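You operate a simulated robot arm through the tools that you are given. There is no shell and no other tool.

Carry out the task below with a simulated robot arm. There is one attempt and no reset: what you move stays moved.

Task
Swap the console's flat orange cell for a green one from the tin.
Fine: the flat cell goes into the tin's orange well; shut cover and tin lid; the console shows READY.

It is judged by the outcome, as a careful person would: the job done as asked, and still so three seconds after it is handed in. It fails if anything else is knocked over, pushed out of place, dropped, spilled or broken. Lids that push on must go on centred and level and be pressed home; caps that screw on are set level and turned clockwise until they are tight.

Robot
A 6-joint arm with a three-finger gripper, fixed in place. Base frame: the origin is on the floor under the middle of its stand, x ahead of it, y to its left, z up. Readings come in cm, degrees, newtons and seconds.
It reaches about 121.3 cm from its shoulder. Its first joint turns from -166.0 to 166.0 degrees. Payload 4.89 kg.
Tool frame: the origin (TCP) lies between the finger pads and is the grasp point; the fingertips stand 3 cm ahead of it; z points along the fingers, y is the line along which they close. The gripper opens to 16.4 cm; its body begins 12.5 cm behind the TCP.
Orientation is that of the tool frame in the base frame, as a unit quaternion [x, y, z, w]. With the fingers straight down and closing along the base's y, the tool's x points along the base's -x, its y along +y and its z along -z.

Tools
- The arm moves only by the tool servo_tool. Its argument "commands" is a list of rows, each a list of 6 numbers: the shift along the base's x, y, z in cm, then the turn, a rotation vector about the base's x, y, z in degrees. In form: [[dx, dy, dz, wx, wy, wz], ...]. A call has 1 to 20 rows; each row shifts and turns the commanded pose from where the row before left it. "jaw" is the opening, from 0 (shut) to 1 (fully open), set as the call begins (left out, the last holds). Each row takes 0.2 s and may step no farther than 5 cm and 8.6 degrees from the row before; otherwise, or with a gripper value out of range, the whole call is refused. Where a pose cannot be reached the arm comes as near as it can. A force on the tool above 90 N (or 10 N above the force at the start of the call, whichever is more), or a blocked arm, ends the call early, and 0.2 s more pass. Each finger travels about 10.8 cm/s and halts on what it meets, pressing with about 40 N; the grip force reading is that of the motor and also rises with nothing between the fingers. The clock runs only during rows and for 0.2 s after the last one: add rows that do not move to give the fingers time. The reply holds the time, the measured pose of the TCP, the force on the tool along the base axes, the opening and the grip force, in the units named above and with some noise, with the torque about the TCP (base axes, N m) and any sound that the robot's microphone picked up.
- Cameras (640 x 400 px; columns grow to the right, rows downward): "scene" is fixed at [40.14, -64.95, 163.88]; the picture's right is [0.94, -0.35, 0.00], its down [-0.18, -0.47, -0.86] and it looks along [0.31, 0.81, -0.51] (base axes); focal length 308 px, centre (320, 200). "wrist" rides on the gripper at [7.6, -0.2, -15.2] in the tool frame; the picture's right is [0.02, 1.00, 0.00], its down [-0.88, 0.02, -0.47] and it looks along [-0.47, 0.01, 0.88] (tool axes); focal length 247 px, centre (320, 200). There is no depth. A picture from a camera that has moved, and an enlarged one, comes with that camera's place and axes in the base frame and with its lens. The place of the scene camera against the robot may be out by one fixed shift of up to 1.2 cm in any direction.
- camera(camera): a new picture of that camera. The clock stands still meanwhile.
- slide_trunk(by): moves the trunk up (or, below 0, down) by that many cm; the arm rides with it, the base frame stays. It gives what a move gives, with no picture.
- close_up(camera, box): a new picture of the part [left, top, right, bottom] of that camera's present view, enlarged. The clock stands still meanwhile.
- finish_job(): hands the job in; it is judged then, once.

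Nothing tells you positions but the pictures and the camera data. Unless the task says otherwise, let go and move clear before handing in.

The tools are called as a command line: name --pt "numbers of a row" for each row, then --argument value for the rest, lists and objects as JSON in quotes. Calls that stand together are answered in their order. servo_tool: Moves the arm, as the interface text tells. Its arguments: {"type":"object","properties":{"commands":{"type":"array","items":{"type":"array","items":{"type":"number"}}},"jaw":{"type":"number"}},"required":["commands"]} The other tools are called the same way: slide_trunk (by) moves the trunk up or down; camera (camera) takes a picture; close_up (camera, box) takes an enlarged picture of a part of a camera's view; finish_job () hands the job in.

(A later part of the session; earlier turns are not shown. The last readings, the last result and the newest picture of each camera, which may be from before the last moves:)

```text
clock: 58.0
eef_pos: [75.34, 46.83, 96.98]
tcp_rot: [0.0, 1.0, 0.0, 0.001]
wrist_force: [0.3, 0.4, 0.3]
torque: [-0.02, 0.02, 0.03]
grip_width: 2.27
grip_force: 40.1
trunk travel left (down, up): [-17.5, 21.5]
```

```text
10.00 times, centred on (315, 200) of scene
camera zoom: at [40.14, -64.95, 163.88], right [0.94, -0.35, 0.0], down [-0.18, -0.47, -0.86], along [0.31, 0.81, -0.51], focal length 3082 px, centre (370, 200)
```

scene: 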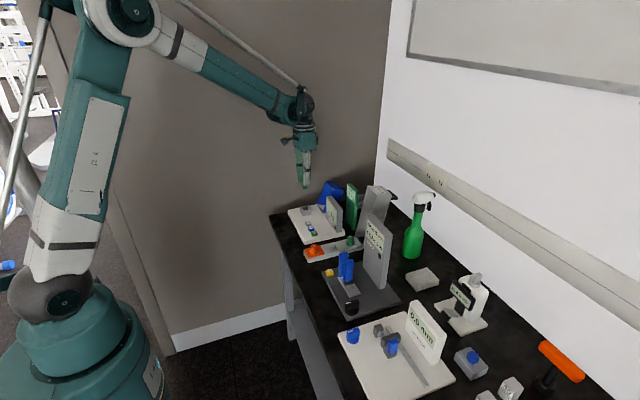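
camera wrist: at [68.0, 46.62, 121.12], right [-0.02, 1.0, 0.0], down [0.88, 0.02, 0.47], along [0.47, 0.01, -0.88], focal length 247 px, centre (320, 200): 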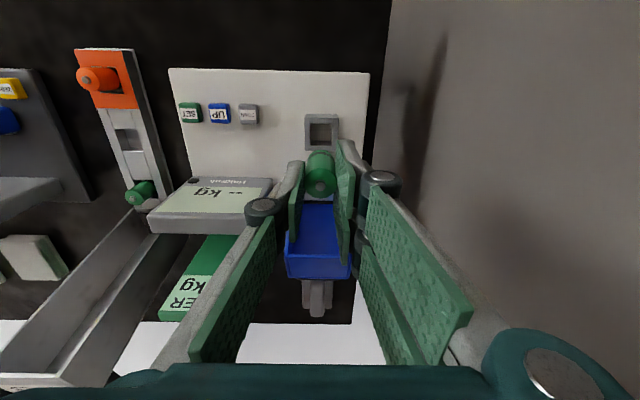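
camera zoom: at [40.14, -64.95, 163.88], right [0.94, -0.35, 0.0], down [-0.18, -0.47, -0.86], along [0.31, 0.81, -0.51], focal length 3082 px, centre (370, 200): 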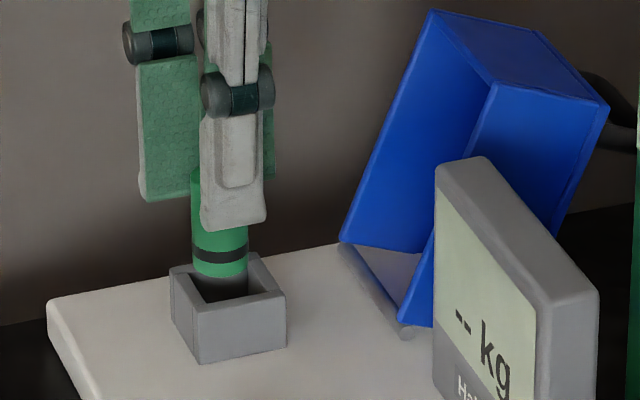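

close_up --camera "scene" --box '[302, 198, 322, 218]'

close_up --camera "wrist" --box '[295, 125, 345, 165]'

```text
16.00 times, centred on (312, 208) of scene
camera zoom: at [40.14, -64.95, 163.88], right [0.94, -0.35, 0.0], down [-0.18, -0.47, -0.86], along [0.31, 0.81, -0.51], focal length 4931 px, centre (448, 72)
```

zoom: 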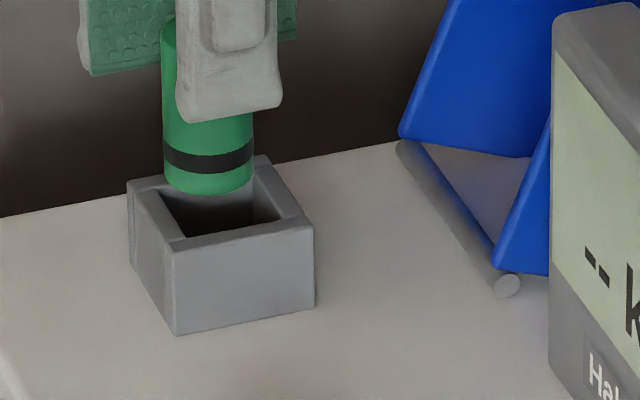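

```text
10.00 times, centred on (320, 145) of wrist
camera zoom: at [67.61, 46.74, 112.17], right [-0.02, 1.0, 0.0], down [0.88, 0.02, 0.47], along [0.47, 0.01, -0.88], focal length 2470 px, centre (320, 750)
```

zoom: 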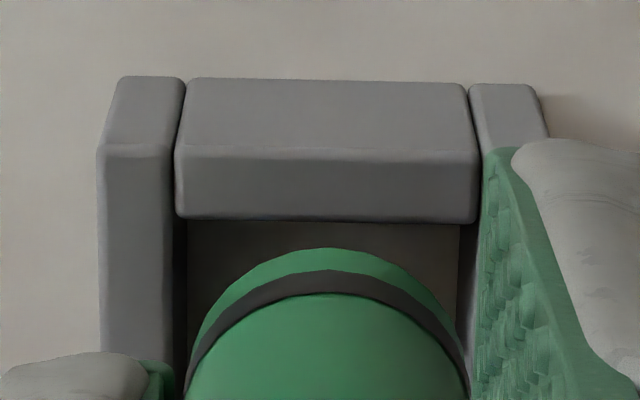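

The scene close-up shows the cell about 0.3 cm toward −x of the socket centre, so my correction overshot. I'll shift back +0.25 and recheck in both views.

servo_tool --pt "0.25 0 0 0 0 0" --pt "0 0 0 0 0 0"

close_up --camera "scene" --box '[302, 198, 322, 218]'

close_up --camera "wrist" --box '[295, 125, 345, 165]'

```text
clock: 58.6
eef_pos: [75.5, 47.01, 96.92]
tcp_rot: [0.0, 1.0, 0.0, 0.0]
wrist_force: [-0.1, 0.3, -0.5]
torque: [-0.01, -0.02, 0.0]
grip_width: 2.28
grip_force: 40.2
trunk travel left (down, up): [-17.5, 21.5]
```

```text
16.00 times, centred on (312, 208) of scene
camera zoom: at [40.14, -64.95, 163.88], right [0.94, -0.35, 0.0], down [-0.18, -0.47, -0.86], along [0.31, 0.81, -0.51], focal length 4931 px, centre (448, 72)
```

zoom: 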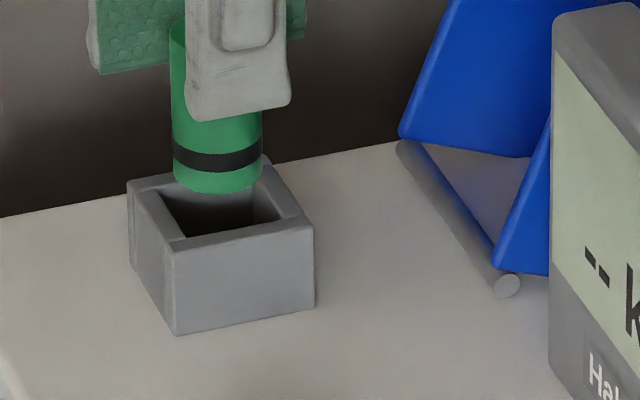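

```text
10.00 times, centred on (320, 145) of wrist
camera zoom: at [67.87, 46.74, 112.15], right [-0.02, 1.0, 0.0], down [0.88, 0.02, 0.47], along [0.47, 0.01, -0.88], focal length 2470 px, centre (320, 750)
```

zoom: 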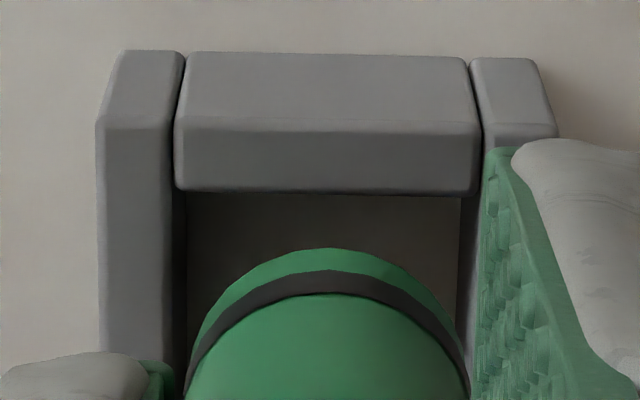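

Now centred within about 0.1 cm in both views. Lowering slowly into the socket.

servo_tool --pt "0.04 0 -0.4 0 0 0" --pt "0 0 -0.4 0 0 0" --pt "0 0 -0.4 0 0 0" --pt "0 0 -0.3 0 0 0" --pt "0 0 0 0 0 0"

close_up --camera "scene" --box '[302, 198, 322, 218]'

close_up --camera "wrist" --box '[295, 125, 345, 165]'

```text
clock: 59.8
eef_pos: [75.57, 47.07, 95.26]
tcp_rot: [0.0, 1.0, 0.0, 0.0]
wrist_force: [0.2, 0.5, -0.4]
torque: [0.01, -0.01, -0.02]
grip_width: 2.28
grip_force: 40.2
trunk travel left (down, up): [-17.5, 21.5]
```

```text
16.00 times, centred on (312, 208) of scene
camera zoom: at [40.14, -64.95, 163.88], right [0.94, -0.35, 0.0], down [-0.18, -0.47, -0.86], along [0.31, 0.81, -0.51], focal length 4931 px, centre (448, 72)
```

zoom: 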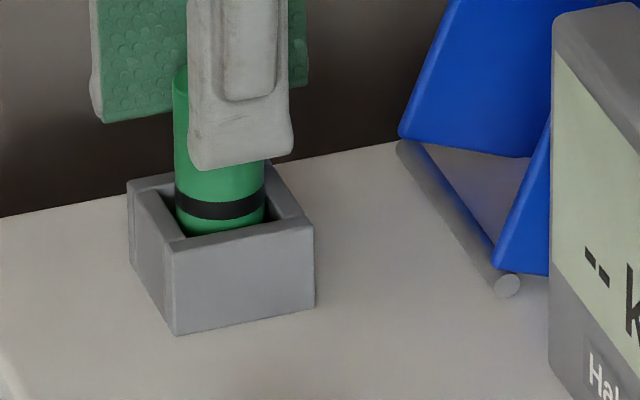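

```text
10.00 times, centred on (320, 145) of wrist
camera zoom: at [67.9, 46.73, 110.6], right [-0.02, 1.0, 0.0], down [0.88, 0.02, 0.47], along [0.47, 0.01, -0.88], focal length 2470 px, centre (320, 750)
```

zoom: 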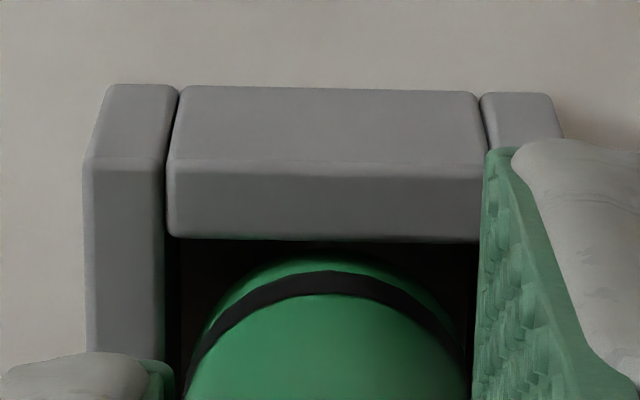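

It is inside the socket with no side force. Continuing down to seat it.

servo_tool --pt "0 0 -0.4 0 0 0" --pt "0 0 -0.4 0 0 0" --pt "0 0 -0.3 0 0 0" --pt "0 0 -0.2 0 0 0" --pt "0 0 0 0 0 0"

servo_tool --pt "0 0 -0.15 0 0 0" --pt "0 0 -0.15 0 0 0" --pt "0 0 0 0 0 0"

```text
clock: 61.0
eef_pos: [75.63, 47.0, 94.14]
tcp_rot: [-0.001, 1.0, 0.0, 0.0]
wrist_force: [0.1, 0.3, -0.4]
torque: [-0.01, -0.05, 0.02]
grip_width: 2.3
grip_force: 39.7
trunk travel left (down, up): [-17.5, 21.5]
```

```text
clock: 61.8
eef_pos: [75.66, 46.94, 93.85]
tcp_rot: [0.0, 1.0, 0.001, 0.001]
wrist_force: [-0.4, -0.4, -0.8]
torque: [0.02, -0.01, 0.02]
grip_width: 2.29
grip_force: 40.1
trunk travel left (down, up): [-17.5, 21.5]
```

servo_tool --pt "0 0 -0.12 0 0 0" --pt "0 0 -0.12 0 0 0" --pt "0 0 0 0 0 0"

servo_tool --pt "0 0 -0.1 0 0 0" --pt "0 0 0 0 0 0"

```text
clock: 62.6
eef_pos: [75.51, 46.89, 93.49]
tcp_rot: [0.0, 1.0, 0.0, 0.0]
wrist_force: [-0.6, 0.4, -0.9]
torque: [0.02, 0.03, 0.0]
grip_width: 2.26
grip_force: 39.9
trunk travel left (down, up): [-17.5, 21.5]
```

```text
clock: 63.2
eef_pos: [75.56, 47.01, 93.38]
tcp_rot: [0.0, 1.0, 0.0, 0.0]
wrist_force: [0.5, 0.5, -0.9]
torque: [0.0, 0.02, 0.03]
grip_width: 2.28
grip_force: 40.1
trunk travel left (down, up): [-17.5, 21.5]
```

servo_tool --pt "0 0 -0.1 0 0 0" --pt "0 0 0 0 0 0"

close_up --camera "scene" --box '[302, 198, 322, 218]'

close_up --camera "wrist" --box '[280, 120, 360, 200]'

```text
clock: 63.8
eef_pos: [75.58, 46.97, 93.45]
tcp_rot: [0.0, 1.0, -0.001, -0.001]
wrist_force: [-0.4, -0.2, -0.1]
torque: [0.02, -0.03, 0.0]
grip_width: 2.26
grip_force: 39.3
trunk travel left (down, up): [-17.5, 21.5]
```

```text
16.00 times, centred on (312, 208) of scene
camera zoom: at [40.14, -64.95, 163.88], right [0.94, -0.35, 0.0], down [-0.18, -0.47, -0.86], along [0.31, 0.81, -0.51], focal length 4931 px, centre (448, 72)
```

zoom: 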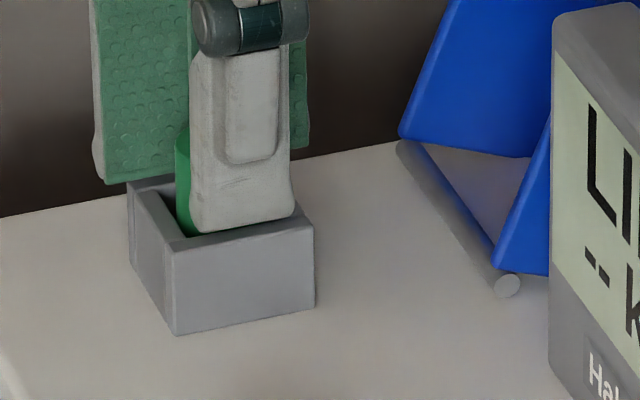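

```text
5.00 times, centred on (320, 160) of wrist
camera zoom: at [67.91, 46.76, 108.57], right [-0.02, 1.0, 0.0], down [0.88, 0.02, 0.47], along [0.47, 0.01, -0.88], focal length 1235 px, centre (320, 400)
```

zoom: 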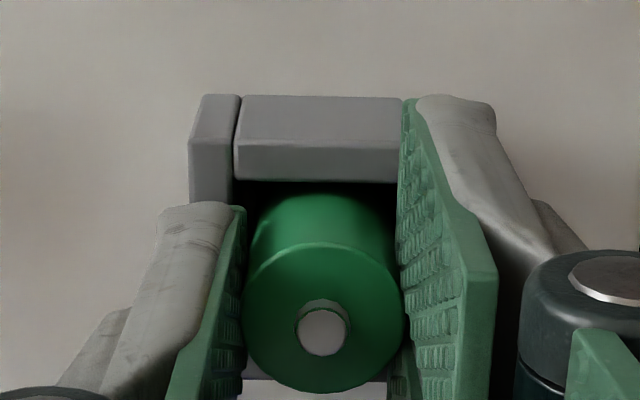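

The display has changed to "LI…" (probably LID), so it senses the cell. I'll make two more tiny steps to confirm it is on the floor.

servo_tool --pt "0 0 -0.1 0 0 0" --pt "0 0 0 0 0 0"

close_up --camera "scene" --box '[300, 180, 350, 230]'

```text
clock: 64.4
eef_pos: [75.51, 46.98, 93.31]
tcp_rot: [0.0, 1.0, -0.001, 0.0]
wrist_force: [0.2, -0.7, -1.0]
torque: [0.0, 0.0, 0.0]
grip_width: 2.28
grip_force: 40.1
trunk travel left (down, up): [-17.5, 21.5]
```

```text
8.00 times, centred on (325, 205) of scene
camera zoom: at [40.14, -64.95, 163.88], right [0.94, -0.35, 0.0], down [-0.18, -0.47, -0.86], along [0.31, 0.81, -0.51], focal length 2465 px, centre (280, 160)
```

zoom: 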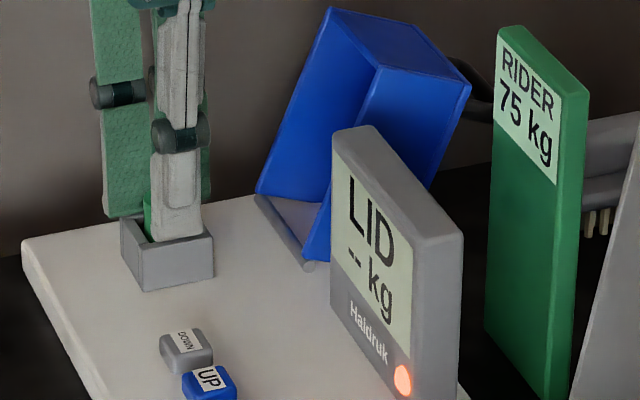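

servo_tool --pt "0 0 -0.08 0 0 0" --pt "0 0 0 0 0 0"

servo_tool --pt "0 0 -0.08 0 0 0" --pt "0 0 0 0 0 0"

```text
clock: 65.0
eef_pos: [75.51, 46.97, 93.18]
tcp_rot: [0.0, 1.0, 0.0, 0.001]
wrist_force: [0.7, 1.2, 6.9]
torque: [-0.02, -0.05, 0.01]
grip_width: 2.27
grip_force: 39.6
trunk travel left (down, up): [-17.5, 21.5]
```

```text
clock: 65.6
eef_pos: [75.56, 46.92, 93.24]
tcp_rot: [0.001, 1.0, 0.0, 0.0]
wrist_force: [3.9, 3.8, 19.6]
torque: [0.06, -0.32, 0.06]
grip_width: 2.29
grip_force: 39.7
trunk travel left (down, up): [-17.5, 21.5]
```

Floor contact is confirmed (20 N up). I'll release the cell and rise straight up.

servo_tool --pt "0 0 0.06 0 0 0" --pt "0 0 0 0 0 0"

servo_tool --pt "0 0 0 0 0 0" --pt "0 0 0 0 0 0" --pt "0 0 0 0 0 0" --jaw 0.27

servo_tool --pt "0 0 0.5 0 0 0" --pt "0 0 1 0 0 0" --pt "0 0 2 0 0 0" --pt "0 0 3 0 0 0" --pt "0 0 4 0 0 0" --pt "0 0 3 0 0 0" --pt "0 0 0 0 0 0"

camera --camera "wrist"

close_up --camera "scene" --box '[285, 170, 365, 240]'

```text
clock: 66.2
eef_pos: [75.47, 47.12, 93.2]
tcp_rot: [0.0, 1.0, 0.0, 0.0]
wrist_force: [0.8, 0.3, 11.3]
torque: [-0.06, -0.11, 0.02]
grip_width: 2.27
grip_force: 40.1
trunk travel left (down, up): [-17.5, 21.5]
```

```text
clock: 67.0
eef_pos: [75.5, 47.06, 93.11]
tcp_rot: [0.001, 1.0, 0.0, 0.0]
wrist_force: [-0.5, 0.7, 0.0]
torque: [0.0, -0.03, -0.04]
grip_width: 4.44
grip_force: 0.0
trunk travel left (down, up): [-17.5, 21.5]
```

```text
clock: 68.6
eef_pos: [75.56, 46.97, 106.8]
tcp_rot: [0.0, 1.0, 0.0, 0.0]
wrist_force: [0.4, -0.4, 0.9]
torque: [0.05, -0.06, 0.02]
grip_width: 4.41
grip_force: 0.0
trunk travel left (down, up): [-17.5, 21.5]
```

```text
taken
camera wrist: at [67.86, 46.74, 121.98], right [-0.02, 1.0, 0.0], down [0.88, 0.02, 0.47], along [0.47, 0.01, -0.88], focal length 247 px, centre (320, 200)
```

wrist: 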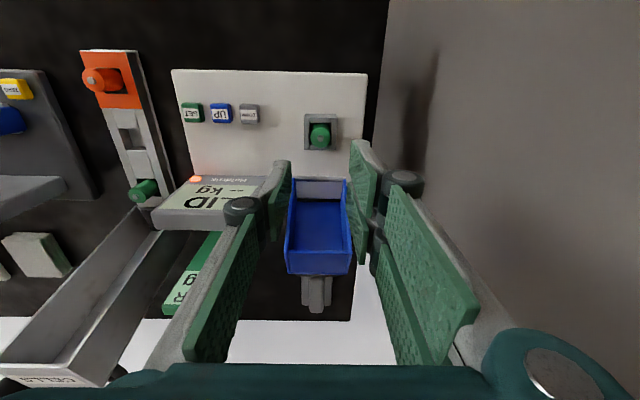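

```text
5.71 times, centred on (325, 205) of scene
camera zoom: at [40.14, -64.95, 163.88], right [0.94, -0.35, 0.0], down [-0.18, -0.47, -0.86], along [0.31, 0.81, -0.51], focal length 1761 px, centre (291, 171)
```

zoom: 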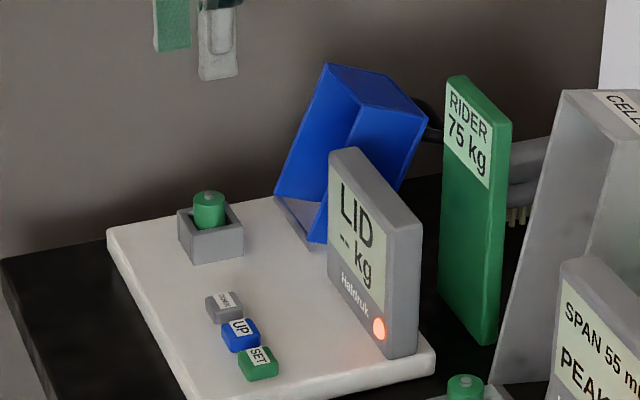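

The green cell is seated and the console shows LID. Now I'll shut the cover: turn the tool back to close along x and hover above the handle to locate the bar.

servo_tool --pt "0 0 1 0 0 -8.2" --pt "0 0 0.5 0 0 -8.2" --pt "1 0 0 0 0 -8.2" --pt "2 0 0 0 0 -8.2" --pt "2 0 0 0 0 -8.2" --pt "2 0 0 0 0 -8.2" --pt "2 0 0 0 0 -8.2" --pt "2 0 0 0 0 -8.2" --pt "2 0 0 0 0 -8.2" --pt "2 0 0 0 0 -8.2" --pt "2 0 0 0 0 -8.0" --pt "2 0 0 0 0 0" --pt "0 0 0 0 0 0" --jaw 0.3

camera --camera "wrist"

close_up --camera "wrist" --box '[220, 80, 400, 220]'

close_up --camera "scene" --box '[310, 150, 370, 210]'

```text
clock: 71.4
eef_pos: [94.72, 46.95, 108.12]
tcp_rot: [0.708, 0.707, -0.001, -0.001]
wrist_force: [1.7, 0.5, 0.2]
torque: [-0.02, 0.06, -0.04]
grip_width: 4.9
grip_force: 0.0
trunk travel left (down, up): [-17.5, 21.5]
```

```text
taken
camera wrist: at [94.47, 54.59, 123.39], right [1.0, 0.02, 0.0], down [0.02, -0.88, 0.47], along [0.01, -0.47, -0.88], focal length 247 px, centre (320, 200)
```

wrist: 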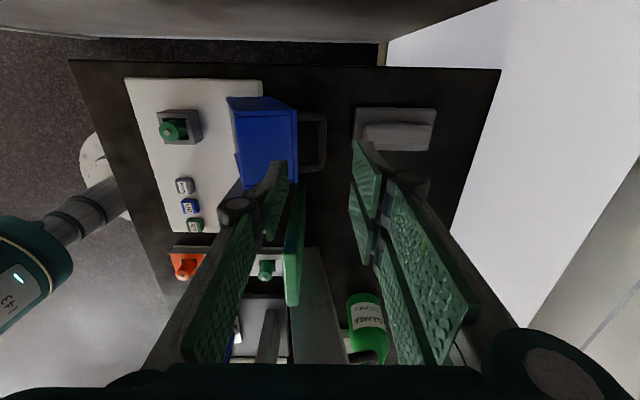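

```text
2.86 times, centred on (310, 150) of wrist
camera zoom: at [94.47, 54.59, 123.39], right [1.0, 0.02, 0.0], down [0.02, -0.88, 0.47], along [0.01, -0.47, -0.88], focal length 706 px, centre (349, 343)
```

zoom: 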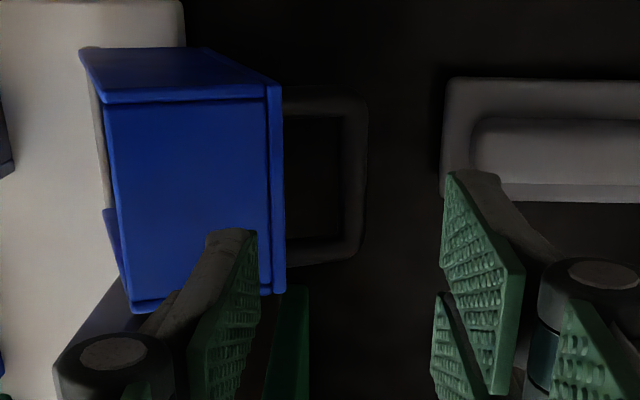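

```text
6.67 times, centred on (340, 180) of scene
camera zoom: at [40.14, -64.95, 163.88], right [0.94, -0.35, 0.0], down [-0.18, -0.47, -0.86], along [0.31, 0.81, -0.51], focal length 2054 px, centre (187, 333)
```

zoom: 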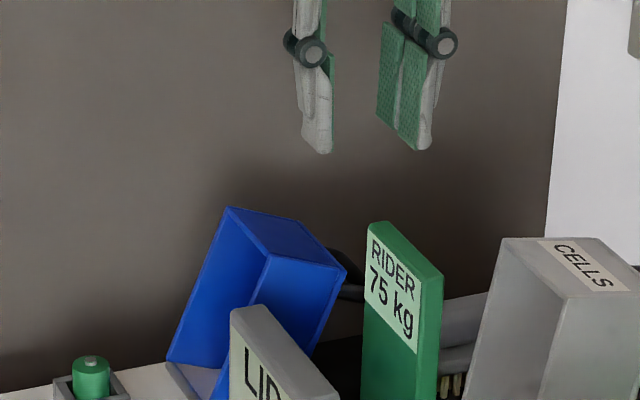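

The bar is at about x 94.8, z 94.5, with the cover's edge 2.5 cm in front of it. I'll narrow the jaw to fit the single finger between them and lower part-way to check.

servo_tool --pt "0.6 0 -2 0 0 0" --pt "0 0 -2.5 0 0 0" --pt "0 0 -2.0 0 0 0" --pt "0 0 0 0 0 0" --jaw 0.16

close_up --camera "wrist" --box '[220, 80, 400, 220]'

close_up --camera "scene" --box '[310, 150, 370, 210]'

```text
clock: 72.4
eef_pos: [95.23, 47.06, 101.6]
tcp_rot: [0.707, 0.707, 0.0, 0.0]
wrist_force: [0.0, -0.5, 0.4]
torque: [-0.05, 0.06, -0.01]
grip_width: 2.62
grip_force: 0.1
trunk travel left (down, up): [-17.5, 21.5]
```

```text
2.86 times, centred on (310, 150) of wrist
camera zoom: at [94.99, 54.68, 116.87], right [1.0, 0.02, 0.0], down [0.02, -0.88, 0.47], along [0.01, -0.47, -0.88], focal length 706 px, centre (349, 343)
```

zoom: 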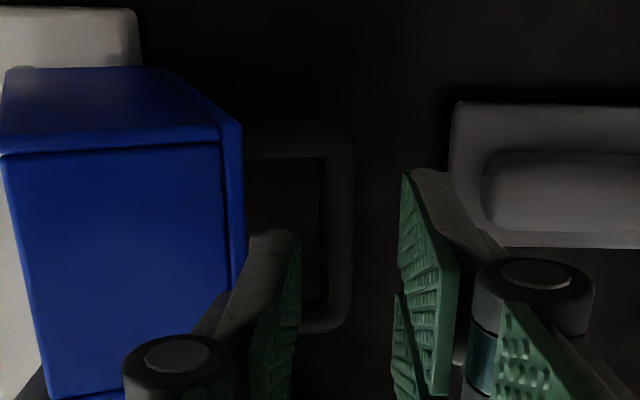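

```text
6.67 times, centred on (340, 180) of scene
camera zoom: at [40.14, -64.95, 163.88], right [0.94, -0.35, 0.0], down [-0.18, -0.47, -0.86], along [0.31, 0.81, -0.51], focal length 2054 px, centre (187, 333)
```

zoom: 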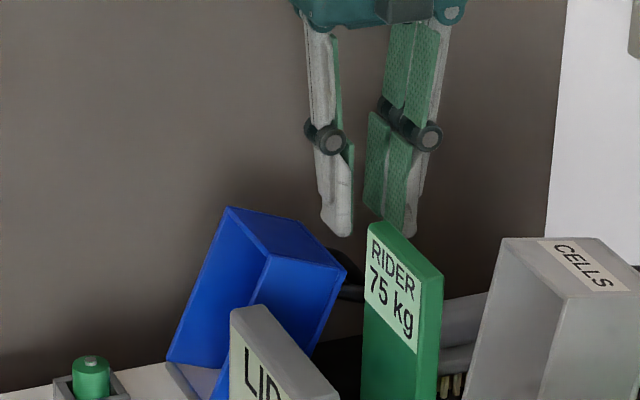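

The finger lines up with the window between cover edge and bar. Lowering in steps.

servo_tool --pt "0 0 -1 0 0 0" --pt "0 0 -1 0 0 0" --pt "0 0 -0.8 0 0 0" --pt "0 0 -0.7 0 0 0" --pt "0 0 0 0 0 0"

close_up --camera "wrist" --box '[220, 80, 400, 220]'

close_up --camera "scene" --box '[310, 150, 370, 210]'

```text
clock: 73.6
eef_pos: [95.22, 46.99, 98.03]
tcp_rot: [0.708, 0.707, 0.0, 0.001]
wrist_force: [0.1, -0.1, 0.1]
torque: [0.0, 0.0, -0.01]
grip_width: 2.66
grip_force: 0.1
trunk travel left (down, up): [-17.5, 21.5]
```

```text
2.86 times, centred on (310, 150) of wrist
camera zoom: at [95.0, 54.6, 113.4], right [1.0, 0.02, 0.0], down [0.02, -0.88, 0.47], along [0.01, -0.47, -0.88], focal length 706 px, centre (349, 343)
```

zoom: 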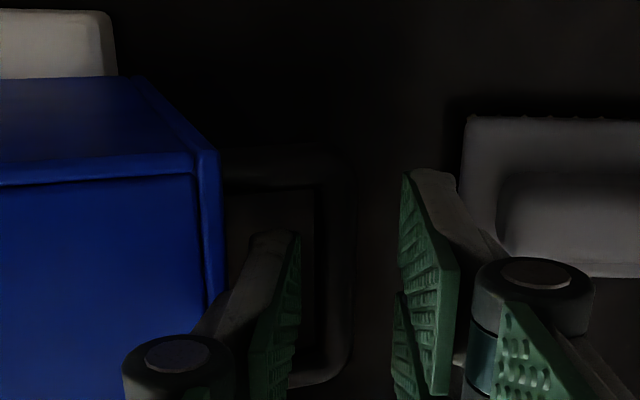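

```text
6.67 times, centred on (340, 180) of scene
camera zoom: at [40.14, -64.95, 163.88], right [0.94, -0.35, 0.0], down [-0.18, -0.47, -0.86], along [0.31, 0.81, -0.51], focal length 2054 px, centre (187, 333)
```

zoom: 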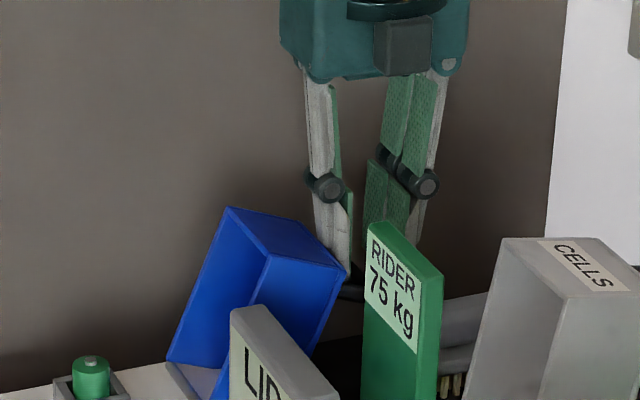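

servo_tool --pt "0 0 -0.5 0 0 0" --pt "0 0 -0.5 0 0 0" --pt "0 0 -0.4 0 0 0" --pt "0 0 0 0 0 0"

servo_tool --pt "-0.2 0 0 0 0 0" --pt "-0.2 0 0 0 0 0" --pt "0 0 0 0 0 0" --pt "0 0 0 0 0 0" --jaw 0.0

close_up --camera "wrist" --box '[220, 80, 400, 220]'

close_up --camera "scene" --box '[310, 150, 370, 210]'

```text
clock: 74.4
eef_pos: [94.92, 47.02, 97.99]
tcp_rot: [0.707, 0.707, 0.003, 0.001]
wrist_force: [6.0, 1.9, 66.0]
torque: [0.0, 1.52, -0.05]
grip_width: 2.02
grip_force: 0.1
trunk travel left (down, up): [-17.5, 21.5]
stopped in row 3: the force on the tool passed its limit at 97 N (the readings are from after the stop); the commanded pose is now the measured one
```

```text
clock: 75.4
eef_pos: [94.96, 47.01, 97.5]
tcp_rot: [0.707, 0.707, 0.001, 0.001]
wrist_force: [48.5, 11.6, 65.8]
torque: [-0.54, -0.82, 0.06]
grip_width: 0.99
grip_force: 44.9
trunk travel left (down, up): [-17.5, 21.5]
```

```text
2.86 times, centred on (310, 150) of wrist
camera zoom: at [94.62, 54.55, 112.75], right [1.0, 0.02, 0.0], down [0.02, -0.88, 0.47], along [0.01, -0.47, -0.88], focal length 706 px, centre (349, 343)
```

zoom: 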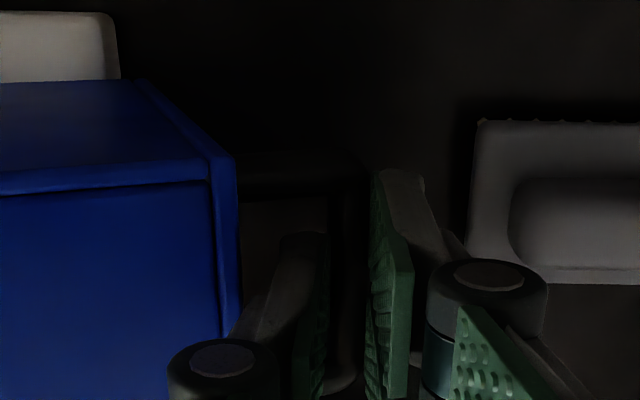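

```text
6.67 times, centred on (340, 180) of scene
camera zoom: at [40.14, -64.95, 163.88], right [0.94, -0.35, 0.0], down [-0.18, -0.47, -0.86], along [0.31, 0.81, -0.51], focal length 2054 px, centre (187, 333)
```

zoom: 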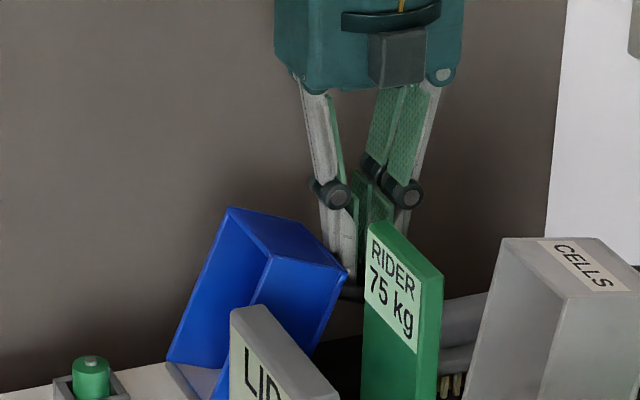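

The near finger had touched the cover's edge on the way down, but the jaw has closed on the bar (1.0 cm). I'll relieve the load by following the force direction a little.

servo_tool --pt "0.1 0 0.2 0 0 0" --pt "0 0 0 0 0 0"

close_up --camera "scene" --box '[325, 160, 365, 200]'

```text
clock: 76.0
eef_pos: [94.9, 46.97, 97.58]
tcp_rot: [0.707, 0.707, 0.001, 0.0]
wrist_force: [38.9, 5.5, 44.5]
torque: [1.09, -0.91, 0.49]
grip_width: 1.02
grip_force: 44.8
trunk travel left (down, up): [-17.5, 21.5]
```

```text
10.00 times, centred on (345, 180) of scene
camera zoom: at [40.14, -64.95, 163.88], right [0.94, -0.35, 0.0], down [-0.18, -0.47, -0.86], along [0.31, 0.81, -0.51], focal length 3082 px, centre (70, 400)
```

zoom: 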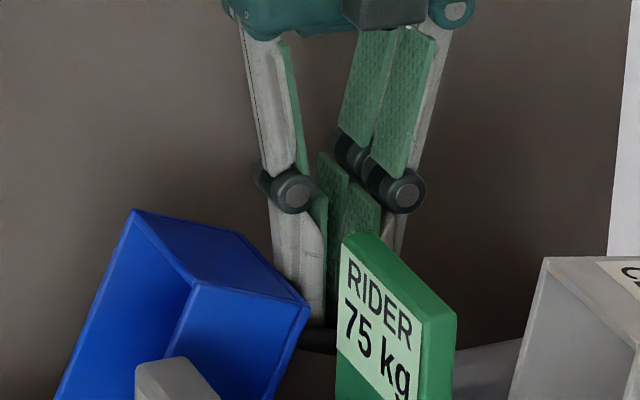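

The tips only just reach the bar because the finger's back met the cover edge. I'll release, rise clear, and try again with the tool tilted parallel to the cover.

servo_tool --pt "0 0 0.1 0 0 0" --pt "0 0 0.3 0 0 0" --pt "0 0 0.4 0 0 0" --pt "0 0 0 0 0 0" --jaw 0.13

close_up --camera "scene" --box '[310, 150, 370, 210]'

```text
clock: 77.0
eef_pos: [94.8, 47.12, 98.3]
tcp_rot: [0.707, 0.707, 0.001, -0.001]
wrist_force: [-0.2, -0.2, 0.5]
torque: [0.01, 0.01, 0.01]
grip_width: 2.11
grip_force: 0.1
trunk travel left (down, up): [-17.5, 21.5]
```

```text
6.67 times, centred on (340, 180) of scene
camera zoom: at [40.14, -64.95, 163.88], right [0.94, -0.35, 0.0], down [-0.18, -0.47, -0.86], along [0.31, 0.81, -0.51], focal length 2054 px, centre (187, 333)
```

zoom: 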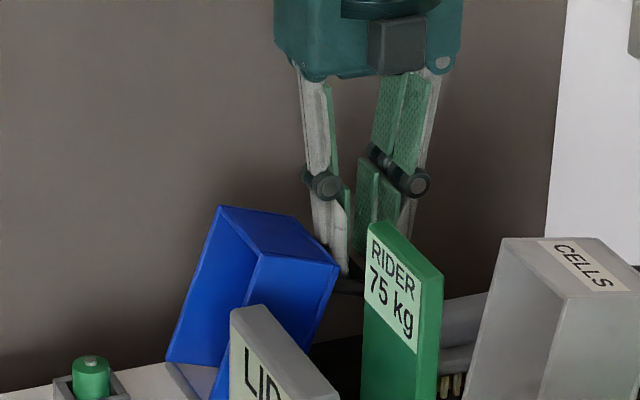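

Forces are zero. I'll rise and tilt the tool about y so the fingers lie parallel to the leaning cover.

servo_tool --pt "0 0 1 0 0 0" --pt "0 0 2 0 0 0" --pt "0 0 3 0 0 0" --pt "0.8 0 0 0 5.5 0" --pt "0.8 0 0 0 5.5 0" --pt "0.8 0 0 0 5.5 0" --pt "0.8 0 0 0 5.5 0" --pt "0 0 0 0 0 0" --jaw 0.16

camera --camera "wrist"

close_up --camera "scene" --box '[310, 140, 380, 210]'

```text
clock: 78.8
eef_pos: [98.02, 47.12, 104.27]
tcp_rot: [0.694, 0.694, -0.136, -0.136]
wrist_force: [0.7, -0.5, -1.0]
torque: [-0.01, 0.12, 0.03]
grip_width: 2.63
grip_force: 0.1
trunk travel left (down, up): [-17.5, 21.5]
```

```text
taken
camera wrist: at [103.66, 54.66, 118.47], right [0.93, 0.02, -0.38], down [0.2, -0.88, 0.43], along [-0.32, -0.47, -0.82], focal length 247 px, centre (320, 200)
```

wrist: 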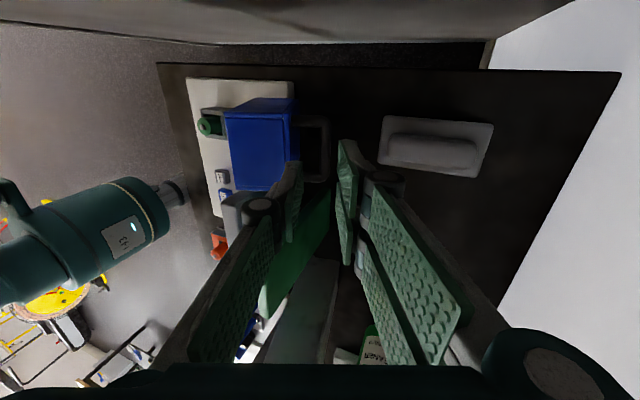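

```text
5.71 times, centred on (345, 175) of scene
camera zoom: at [40.14, -64.95, 163.88], right [0.94, -0.35, 0.0], down [-0.18, -0.47, -0.86], along [0.31, 0.81, -0.51], focal length 1761 px, centre (177, 343)
```

zoom: 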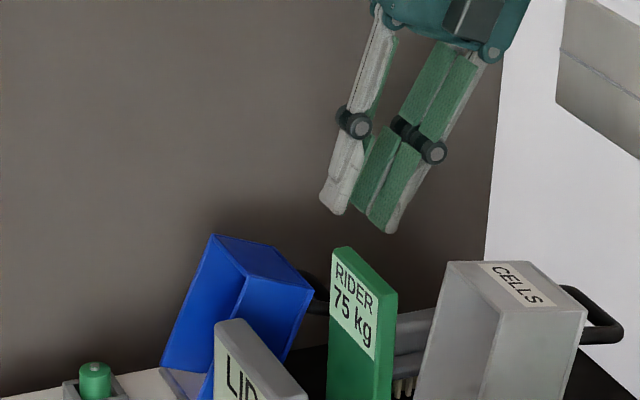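

The tilt works. I'll zoom on the handle from here.

close_up --camera "wrist" --box '[220, 80, 400, 220]'

```text
2.86 times, centred on (310, 150) of wrist
camera zoom: at [103.66, 54.66, 118.47], right [0.93, 0.02, -0.38], down [0.2, -0.88, 0.43], along [-0.32, -0.47, -0.82], focal length 706 px, centre (349, 343)
```

zoom: 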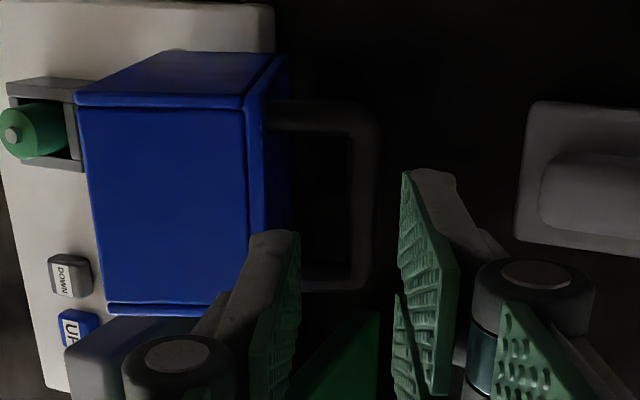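

The bar is at about x 94.7, z 94.5. I'll shift sideways so the single finger runs just in front of the bar and advance along the tool axis, stopping short to check.

servo_tool --pt "0.83 0 -0.34 0 0 0" --pt "-0.75 0 -1.85 0 0 0" --pt "-0.75 0 -1.85 0 0 0" --pt "-0.6 0 -1.5 0 0 0" --pt "0 0 0 0 0 0"

close_up --camera "wrist" --box '[220, 80, 400, 220]'

close_up --camera "scene" --box '[315, 150, 375, 210]'

```text
clock: 80.0
eef_pos: [96.88, 47.07, 98.67]
tcp_rot: [0.694, 0.694, -0.134, -0.136]
wrist_force: [0.8, -0.6, 0.2]
torque: [-0.06, -0.01, 0.0]
grip_width: 2.63
grip_force: 0.0
trunk travel left (down, up): [-17.5, 21.5]
```

```text
2.86 times, centred on (310, 150) of wrist
camera zoom: at [102.33, 54.7, 112.95], right [0.93, 0.02, -0.37], down [0.2, -0.88, 0.43], along [-0.32, -0.47, -0.82], focal length 706 px, centre (349, 343)
```

zoom: 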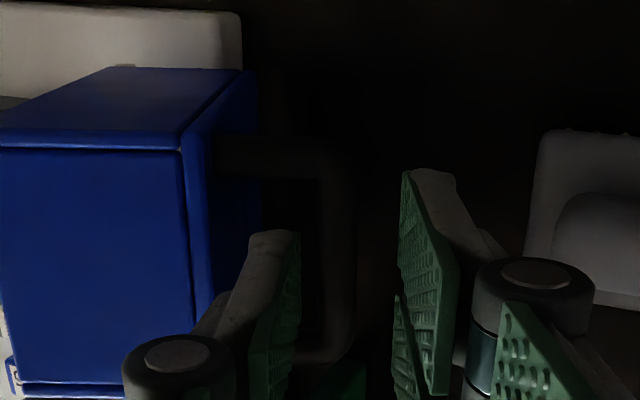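

```text
6.67 times, centred on (345, 180) of scene
camera zoom: at [40.14, -64.95, 163.88], right [0.94, -0.35, 0.0], down [-0.18, -0.47, -0.86], along [0.31, 0.81, -0.51], focal length 2054 px, centre (153, 333)
```

zoom: 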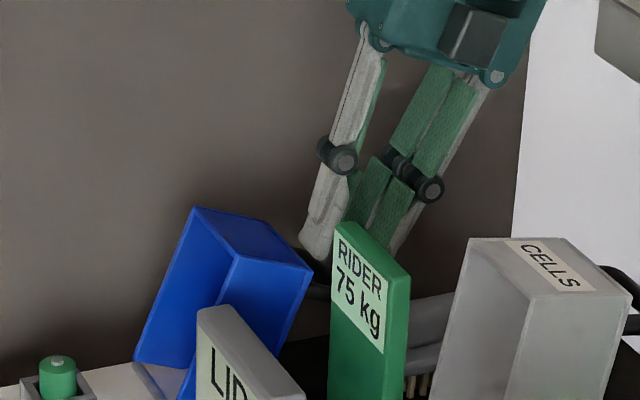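

Good: the bar lies between the pads. Advancing along the tool axis in small steps.

servo_tool --pt "-0.206 0 -0.51 0 0 0" --pt "-0.206 0 -0.51 0 0 0" --pt "-0.206 0 -0.51 0 0 0" --pt "0 0 0 0 0 0"

close_up --camera "wrist" --box '[220, 80, 400, 220]'

```text
clock: 81.0
eef_pos: [96.05, 47.14, 97.24]
tcp_rot: [0.694, 0.694, -0.134, -0.135]
wrist_force: [-0.1, -1.5, -1.4]
torque: [0.0, 0.03, -0.02]
grip_width: 2.61
grip_force: 0.0
trunk travel left (down, up): [-17.5, 21.5]
```

```text
2.86 times, centred on (310, 150) of wrist
camera zoom: at [101.68, 54.65, 111.41], right [0.93, 0.02, -0.37], down [0.2, -0.88, 0.43], along [-0.32, -0.47, -0.82], focal length 706 px, centre (349, 343)
```

zoom: 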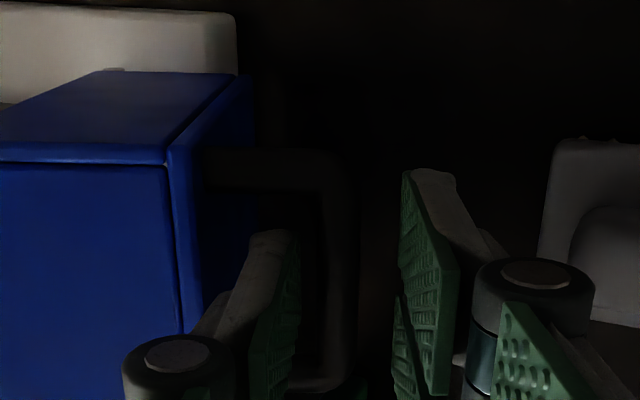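

servo_tool --pt "-0.206 0 -0.51 0 0 0" --pt "-0.206 0 -0.51 0 0 0" --pt "0 0 0 0 0 0"

close_up --camera "wrist" --box '[220, 80, 400, 220]'

close_up --camera "scene" --box '[315, 150, 375, 210]'

```text
clock: 81.8
eef_pos: [95.7, 47.13, 96.31]
tcp_rot: [0.694, 0.694, -0.134, -0.136]
wrist_force: [-0.2, 0.7, -0.7]
torque: [-0.01, 0.01, -0.01]
grip_width: 2.64
grip_force: 0.0
trunk travel left (down, up): [-17.5, 21.5]
```

```text
2.86 times, centred on (310, 150) of wrist
camera zoom: at [101.27, 54.67, 110.43], right [0.93, 0.02, -0.37], down [0.2, -0.88, 0.43], along [-0.32, -0.47, -0.82], focal length 706 px, centre (349, 343)
```

zoom: 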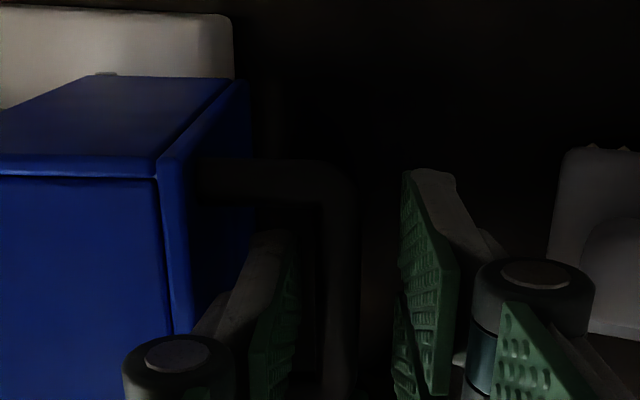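

```text
6.67 times, centred on (345, 180) of scene
camera zoom: at [40.14, -64.95, 163.88], right [0.94, -0.35, 0.0], down [-0.18, -0.47, -0.86], along [0.31, 0.81, -0.51], focal length 2054 px, centre (153, 333)
```

zoom: 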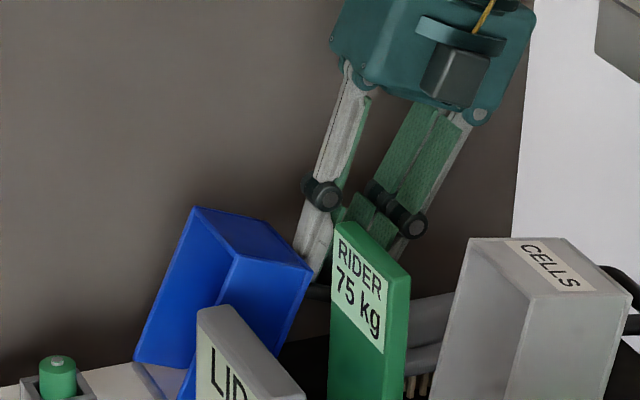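

No contact so far; one more small advance and then close on the bar.

servo_tool --pt "-0.15 0 -0.37 0 0 0" --pt "-0.13 0 -0.32 0 0 0" --pt "0 0 0 0 0 0"

```text
clock: 82.6
eef_pos: [95.47, 47.19, 95.57]
tcp_rot: [0.694, 0.694, -0.133, -0.135]
wrist_force: [-0.5, 0.3, 0.2]
torque: [-0.01, 0.0, -0.01]
grip_width: 2.62
grip_force: 0.1
trunk travel left (down, up): [-17.5, 21.5]
```

servo_tool --pt "0 0 0 0 0 0" --pt "0 0 0 0 0 0" --pt "0 0 0 0 0 0" --jaw 0.0

close_up --camera "wrist" --box '[220, 80, 400, 220]'

close_up --camera "scene" --box '[315, 150, 375, 210]'

```text
clock: 83.4
eef_pos: [95.24, 47.07, 95.63]
tcp_rot: [0.693, 0.695, -0.135, -0.134]
wrist_force: [-54.4, -10.0, -13.1]
torque: [-0.36, 0.4, -0.14]
grip_width: 1.07
grip_force: 45.2
trunk travel left (down, up): [-17.5, 21.5]
```

```text
2.86 times, centred on (310, 150) of wrist
camera zoom: at [100.78, 54.71, 109.83], right [0.93, 0.02, -0.38], down [0.2, -0.88, 0.43], along [-0.32, -0.47, -0.82], focal length 706 px, centre (349, 343)
```

zoom: 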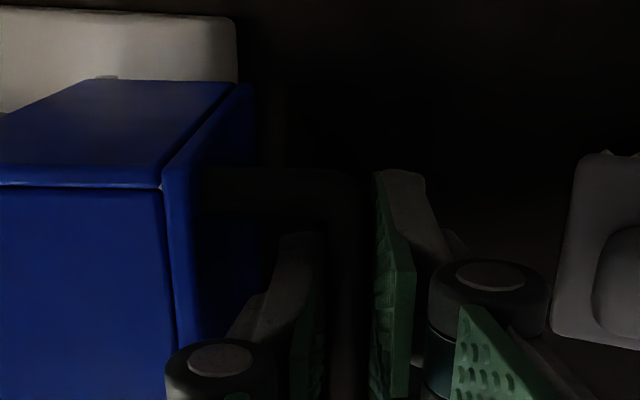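

```text
6.67 times, centred on (345, 180) of scene
camera zoom: at [40.14, -64.95, 163.88], right [0.94, -0.35, 0.0], down [-0.18, -0.47, -0.86], along [0.31, 0.81, -0.51], focal length 2054 px, centre (153, 333)
```

zoom: 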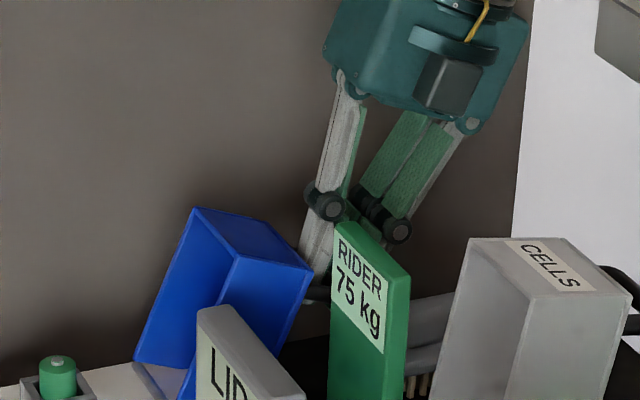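

The bar is firmly gripped. I'll relieve the side load, then swing the cover forward, un-tilting the tool with it.

servo_tool --pt "-0.2 0 -0.02 0 0 0" --pt "0 0 0 0 0 0"

servo_tool --pt "-0.37 0 0.59 0 -2.75 0" --pt "-0.39 0 0.57 0 -2.75 0" --pt "0 0 0 0 0 0"

```text
clock: 84.0
eef_pos: [95.16, 47.17, 95.67]
tcp_rot: [0.694, 0.694, -0.134, -0.134]
wrist_force: [-20.7, 5.1, 4.5]
torque: [-0.21, 0.21, -0.13]
grip_width: 1.05
grip_force: 45.6
trunk travel left (down, up): [-17.5, 21.5]
```

```text
clock: 84.8
eef_pos: [94.56, 47.21, 96.73]
tcp_rot: [0.699, 0.7, -0.102, -0.102]
wrist_force: [3.4, 11.5, 1.9]
torque: [0.15, -0.01, -0.15]
grip_width: 1.05
grip_force: 44.3
trunk travel left (down, up): [-17.5, 21.5]
```

Smooth and low force. Continuing.

servo_tool --pt "-0.43 -0.05 0.55 0 -2.75 0" --pt "-0.44 -0.05 0.54 0 -2.75 0" --pt "0 0 0 0 0 0"

servo_tool --pt "-0.48 0 0.5 0 -2.75 0" --pt "-0.49 0 0.5 0 -2.75 0" --pt "0 0 0 0 0 0"

```text
clock: 85.6
eef_pos: [93.63, 47.09, 97.71]
tcp_rot: [0.704, 0.704, -0.067, -0.069]
wrist_force: [21.0, 24.6, 17.6]
torque: [0.48, -0.1, -0.23]
grip_width: 1.05
grip_force: 44.8
trunk travel left (down, up): [-17.5, 21.5]
```

```text
clock: 86.4
eef_pos: [92.56, 47.12, 98.92]
tcp_rot: [0.706, 0.707, -0.034, -0.034]
wrist_force: [19.1, 26.2, 20.2]
torque: [0.43, -0.08, 0.02]
grip_width: 1.08
grip_force: 45.1
trunk travel left (down, up): [-17.5, 21.5]
```

servo_tool --pt "-0.45 0.08 0.55 0 -2.75 0" --pt "-0.53 0.05 0.46 0 -2.75 0" --pt "0 0 0 0 0 0"

close_up --camera "scene" --box '[290, 150, 380, 220]'

camera --camera "wrist"

```text
clock: 87.2
eef_pos: [91.6, 47.1, 99.66]
tcp_rot: [0.707, 0.707, -0.002, 0.0]
wrist_force: [-16.9, 0.3, -22.1]
torque: [-0.47, 0.26, -0.06]
grip_width: 1.05
grip_force: 44.7
trunk travel left (down, up): [-17.5, 21.5]
```

```text
5.71 times, centred on (335, 185) of scene
camera zoom: at [40.14, -64.95, 163.88], right [0.94, -0.35, 0.0], down [-0.18, -0.47, -0.86], along [0.31, 0.81, -0.51], focal length 1761 px, centre (234, 286)
```

zoom: 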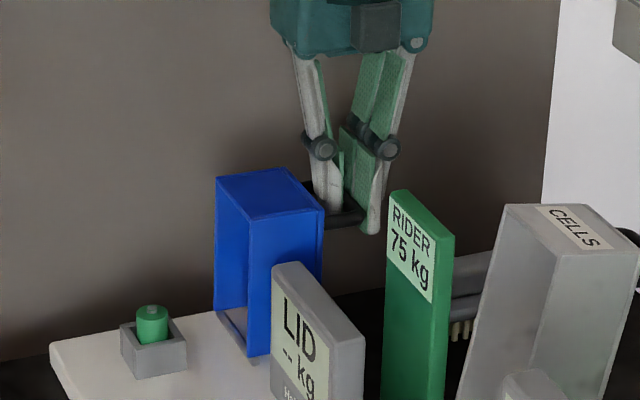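

```text
taken
camera wrist: at [91.45, 54.68, 114.86], right [1.0, 0.02, 0.0], down [0.02, -0.88, 0.47], along [0.01, -0.47, -0.88], focal length 247 px, centre (320, 200)
```

wrist: 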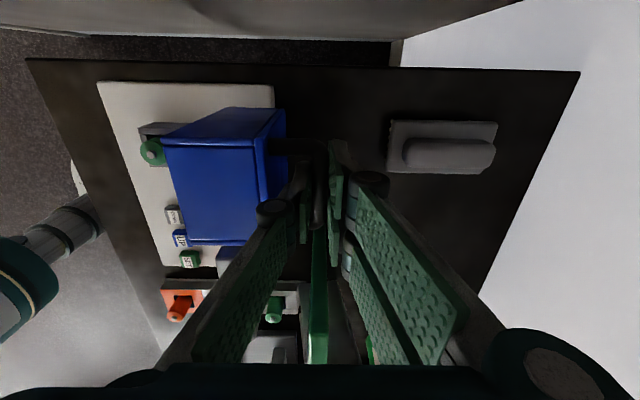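

The cover is at about 93°, tool vertical. Continuing the closing arc in small steps.

servo_tool --pt "-0.48 0 0.3 0 0 0" --pt "-0.46 0 0.34 0 0 0" --pt "-0.49 0 0.33 0 0 0" --pt "-0.49 0 0.33 0 0 0" --pt "0 0 0 0 0 0"

servo_tool --pt "-0.51 0 0.29 0 0 0" --pt "-0.51 0 0.29 0 0 0" --pt "-0.54 0 0.24 0 0 0" --pt "-0.54 0 0.24 0 0 0" --pt "0 0 0 0 0 0"

```text
clock: 88.4
eef_pos: [89.84, 47.1, 101.03]
tcp_rot: [0.707, 0.707, 0.0, 0.0]
wrist_force: [-11.2, -4.3, -19.8]
torque: [-0.14, 0.14, -0.04]
grip_width: 1.07
grip_force: 44.8
trunk travel left (down, up): [-17.5, 21.5]
```

```text
clock: 89.6
eef_pos: [87.64, 47.16, 102.08]
tcp_rot: [0.707, 0.708, 0.0, 0.0]
wrist_force: [0.9, -6.1, 1.3]
torque: [-0.34, -0.03, -0.12]
grip_width: 1.07
grip_force: 44.9
trunk travel left (down, up): [-17.5, 21.5]
```

servo_tool --pt "-0.55 0 0.2 0 0 0" --pt "-0.56 0 0.19 0 0 0" --pt "-0.57 0 0.15 0 0 0" --pt "-0.57 0 0.14 0 0 0" --pt "0 0 0 0 0 0"

servo_tool --pt "-0.58 0 0.1 0 0 0" --pt "-0.58 0 0.09 0 0 0" --pt "-0.59 0 0.05 0 0 0" --pt "-0.59 0 0.04 0 0 0" --pt "0 0 0 0 0 0"

close_up --camera "scene" --box '[280, 150, 370, 220]'

```text
clock: 90.8
eef_pos: [85.37, 47.09, 102.74]
tcp_rot: [0.707, 0.707, 0.001, -0.001]
wrist_force: [-1.5, -8.5, -6.2]
torque: [0.03, 0.07, -0.09]
grip_width: 1.08
grip_force: 45.5
trunk travel left (down, up): [-17.5, 21.5]
```

```text
clock: 92.0
eef_pos: [82.98, 47.21, 103.16]
tcp_rot: [0.707, 0.707, 0.001, -0.001]
wrist_force: [-0.4, -2.2, -4.2]
torque: [0.27, 0.06, -0.22]
grip_width: 1.07
grip_force: 45.3
trunk travel left (down, up): [-17.5, 21.5]
```

```text
5.71 times, centred on (325, 185) of scene
camera zoom: at [40.14, -64.95, 163.88], right [0.94, -0.35, 0.0], down [-0.18, -0.47, -0.86], along [0.31, 0.81, -0.51], focal length 1761 px, centre (291, 286)
```

zoom: 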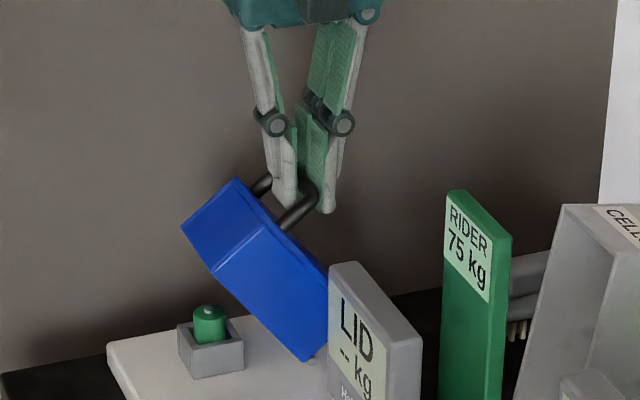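

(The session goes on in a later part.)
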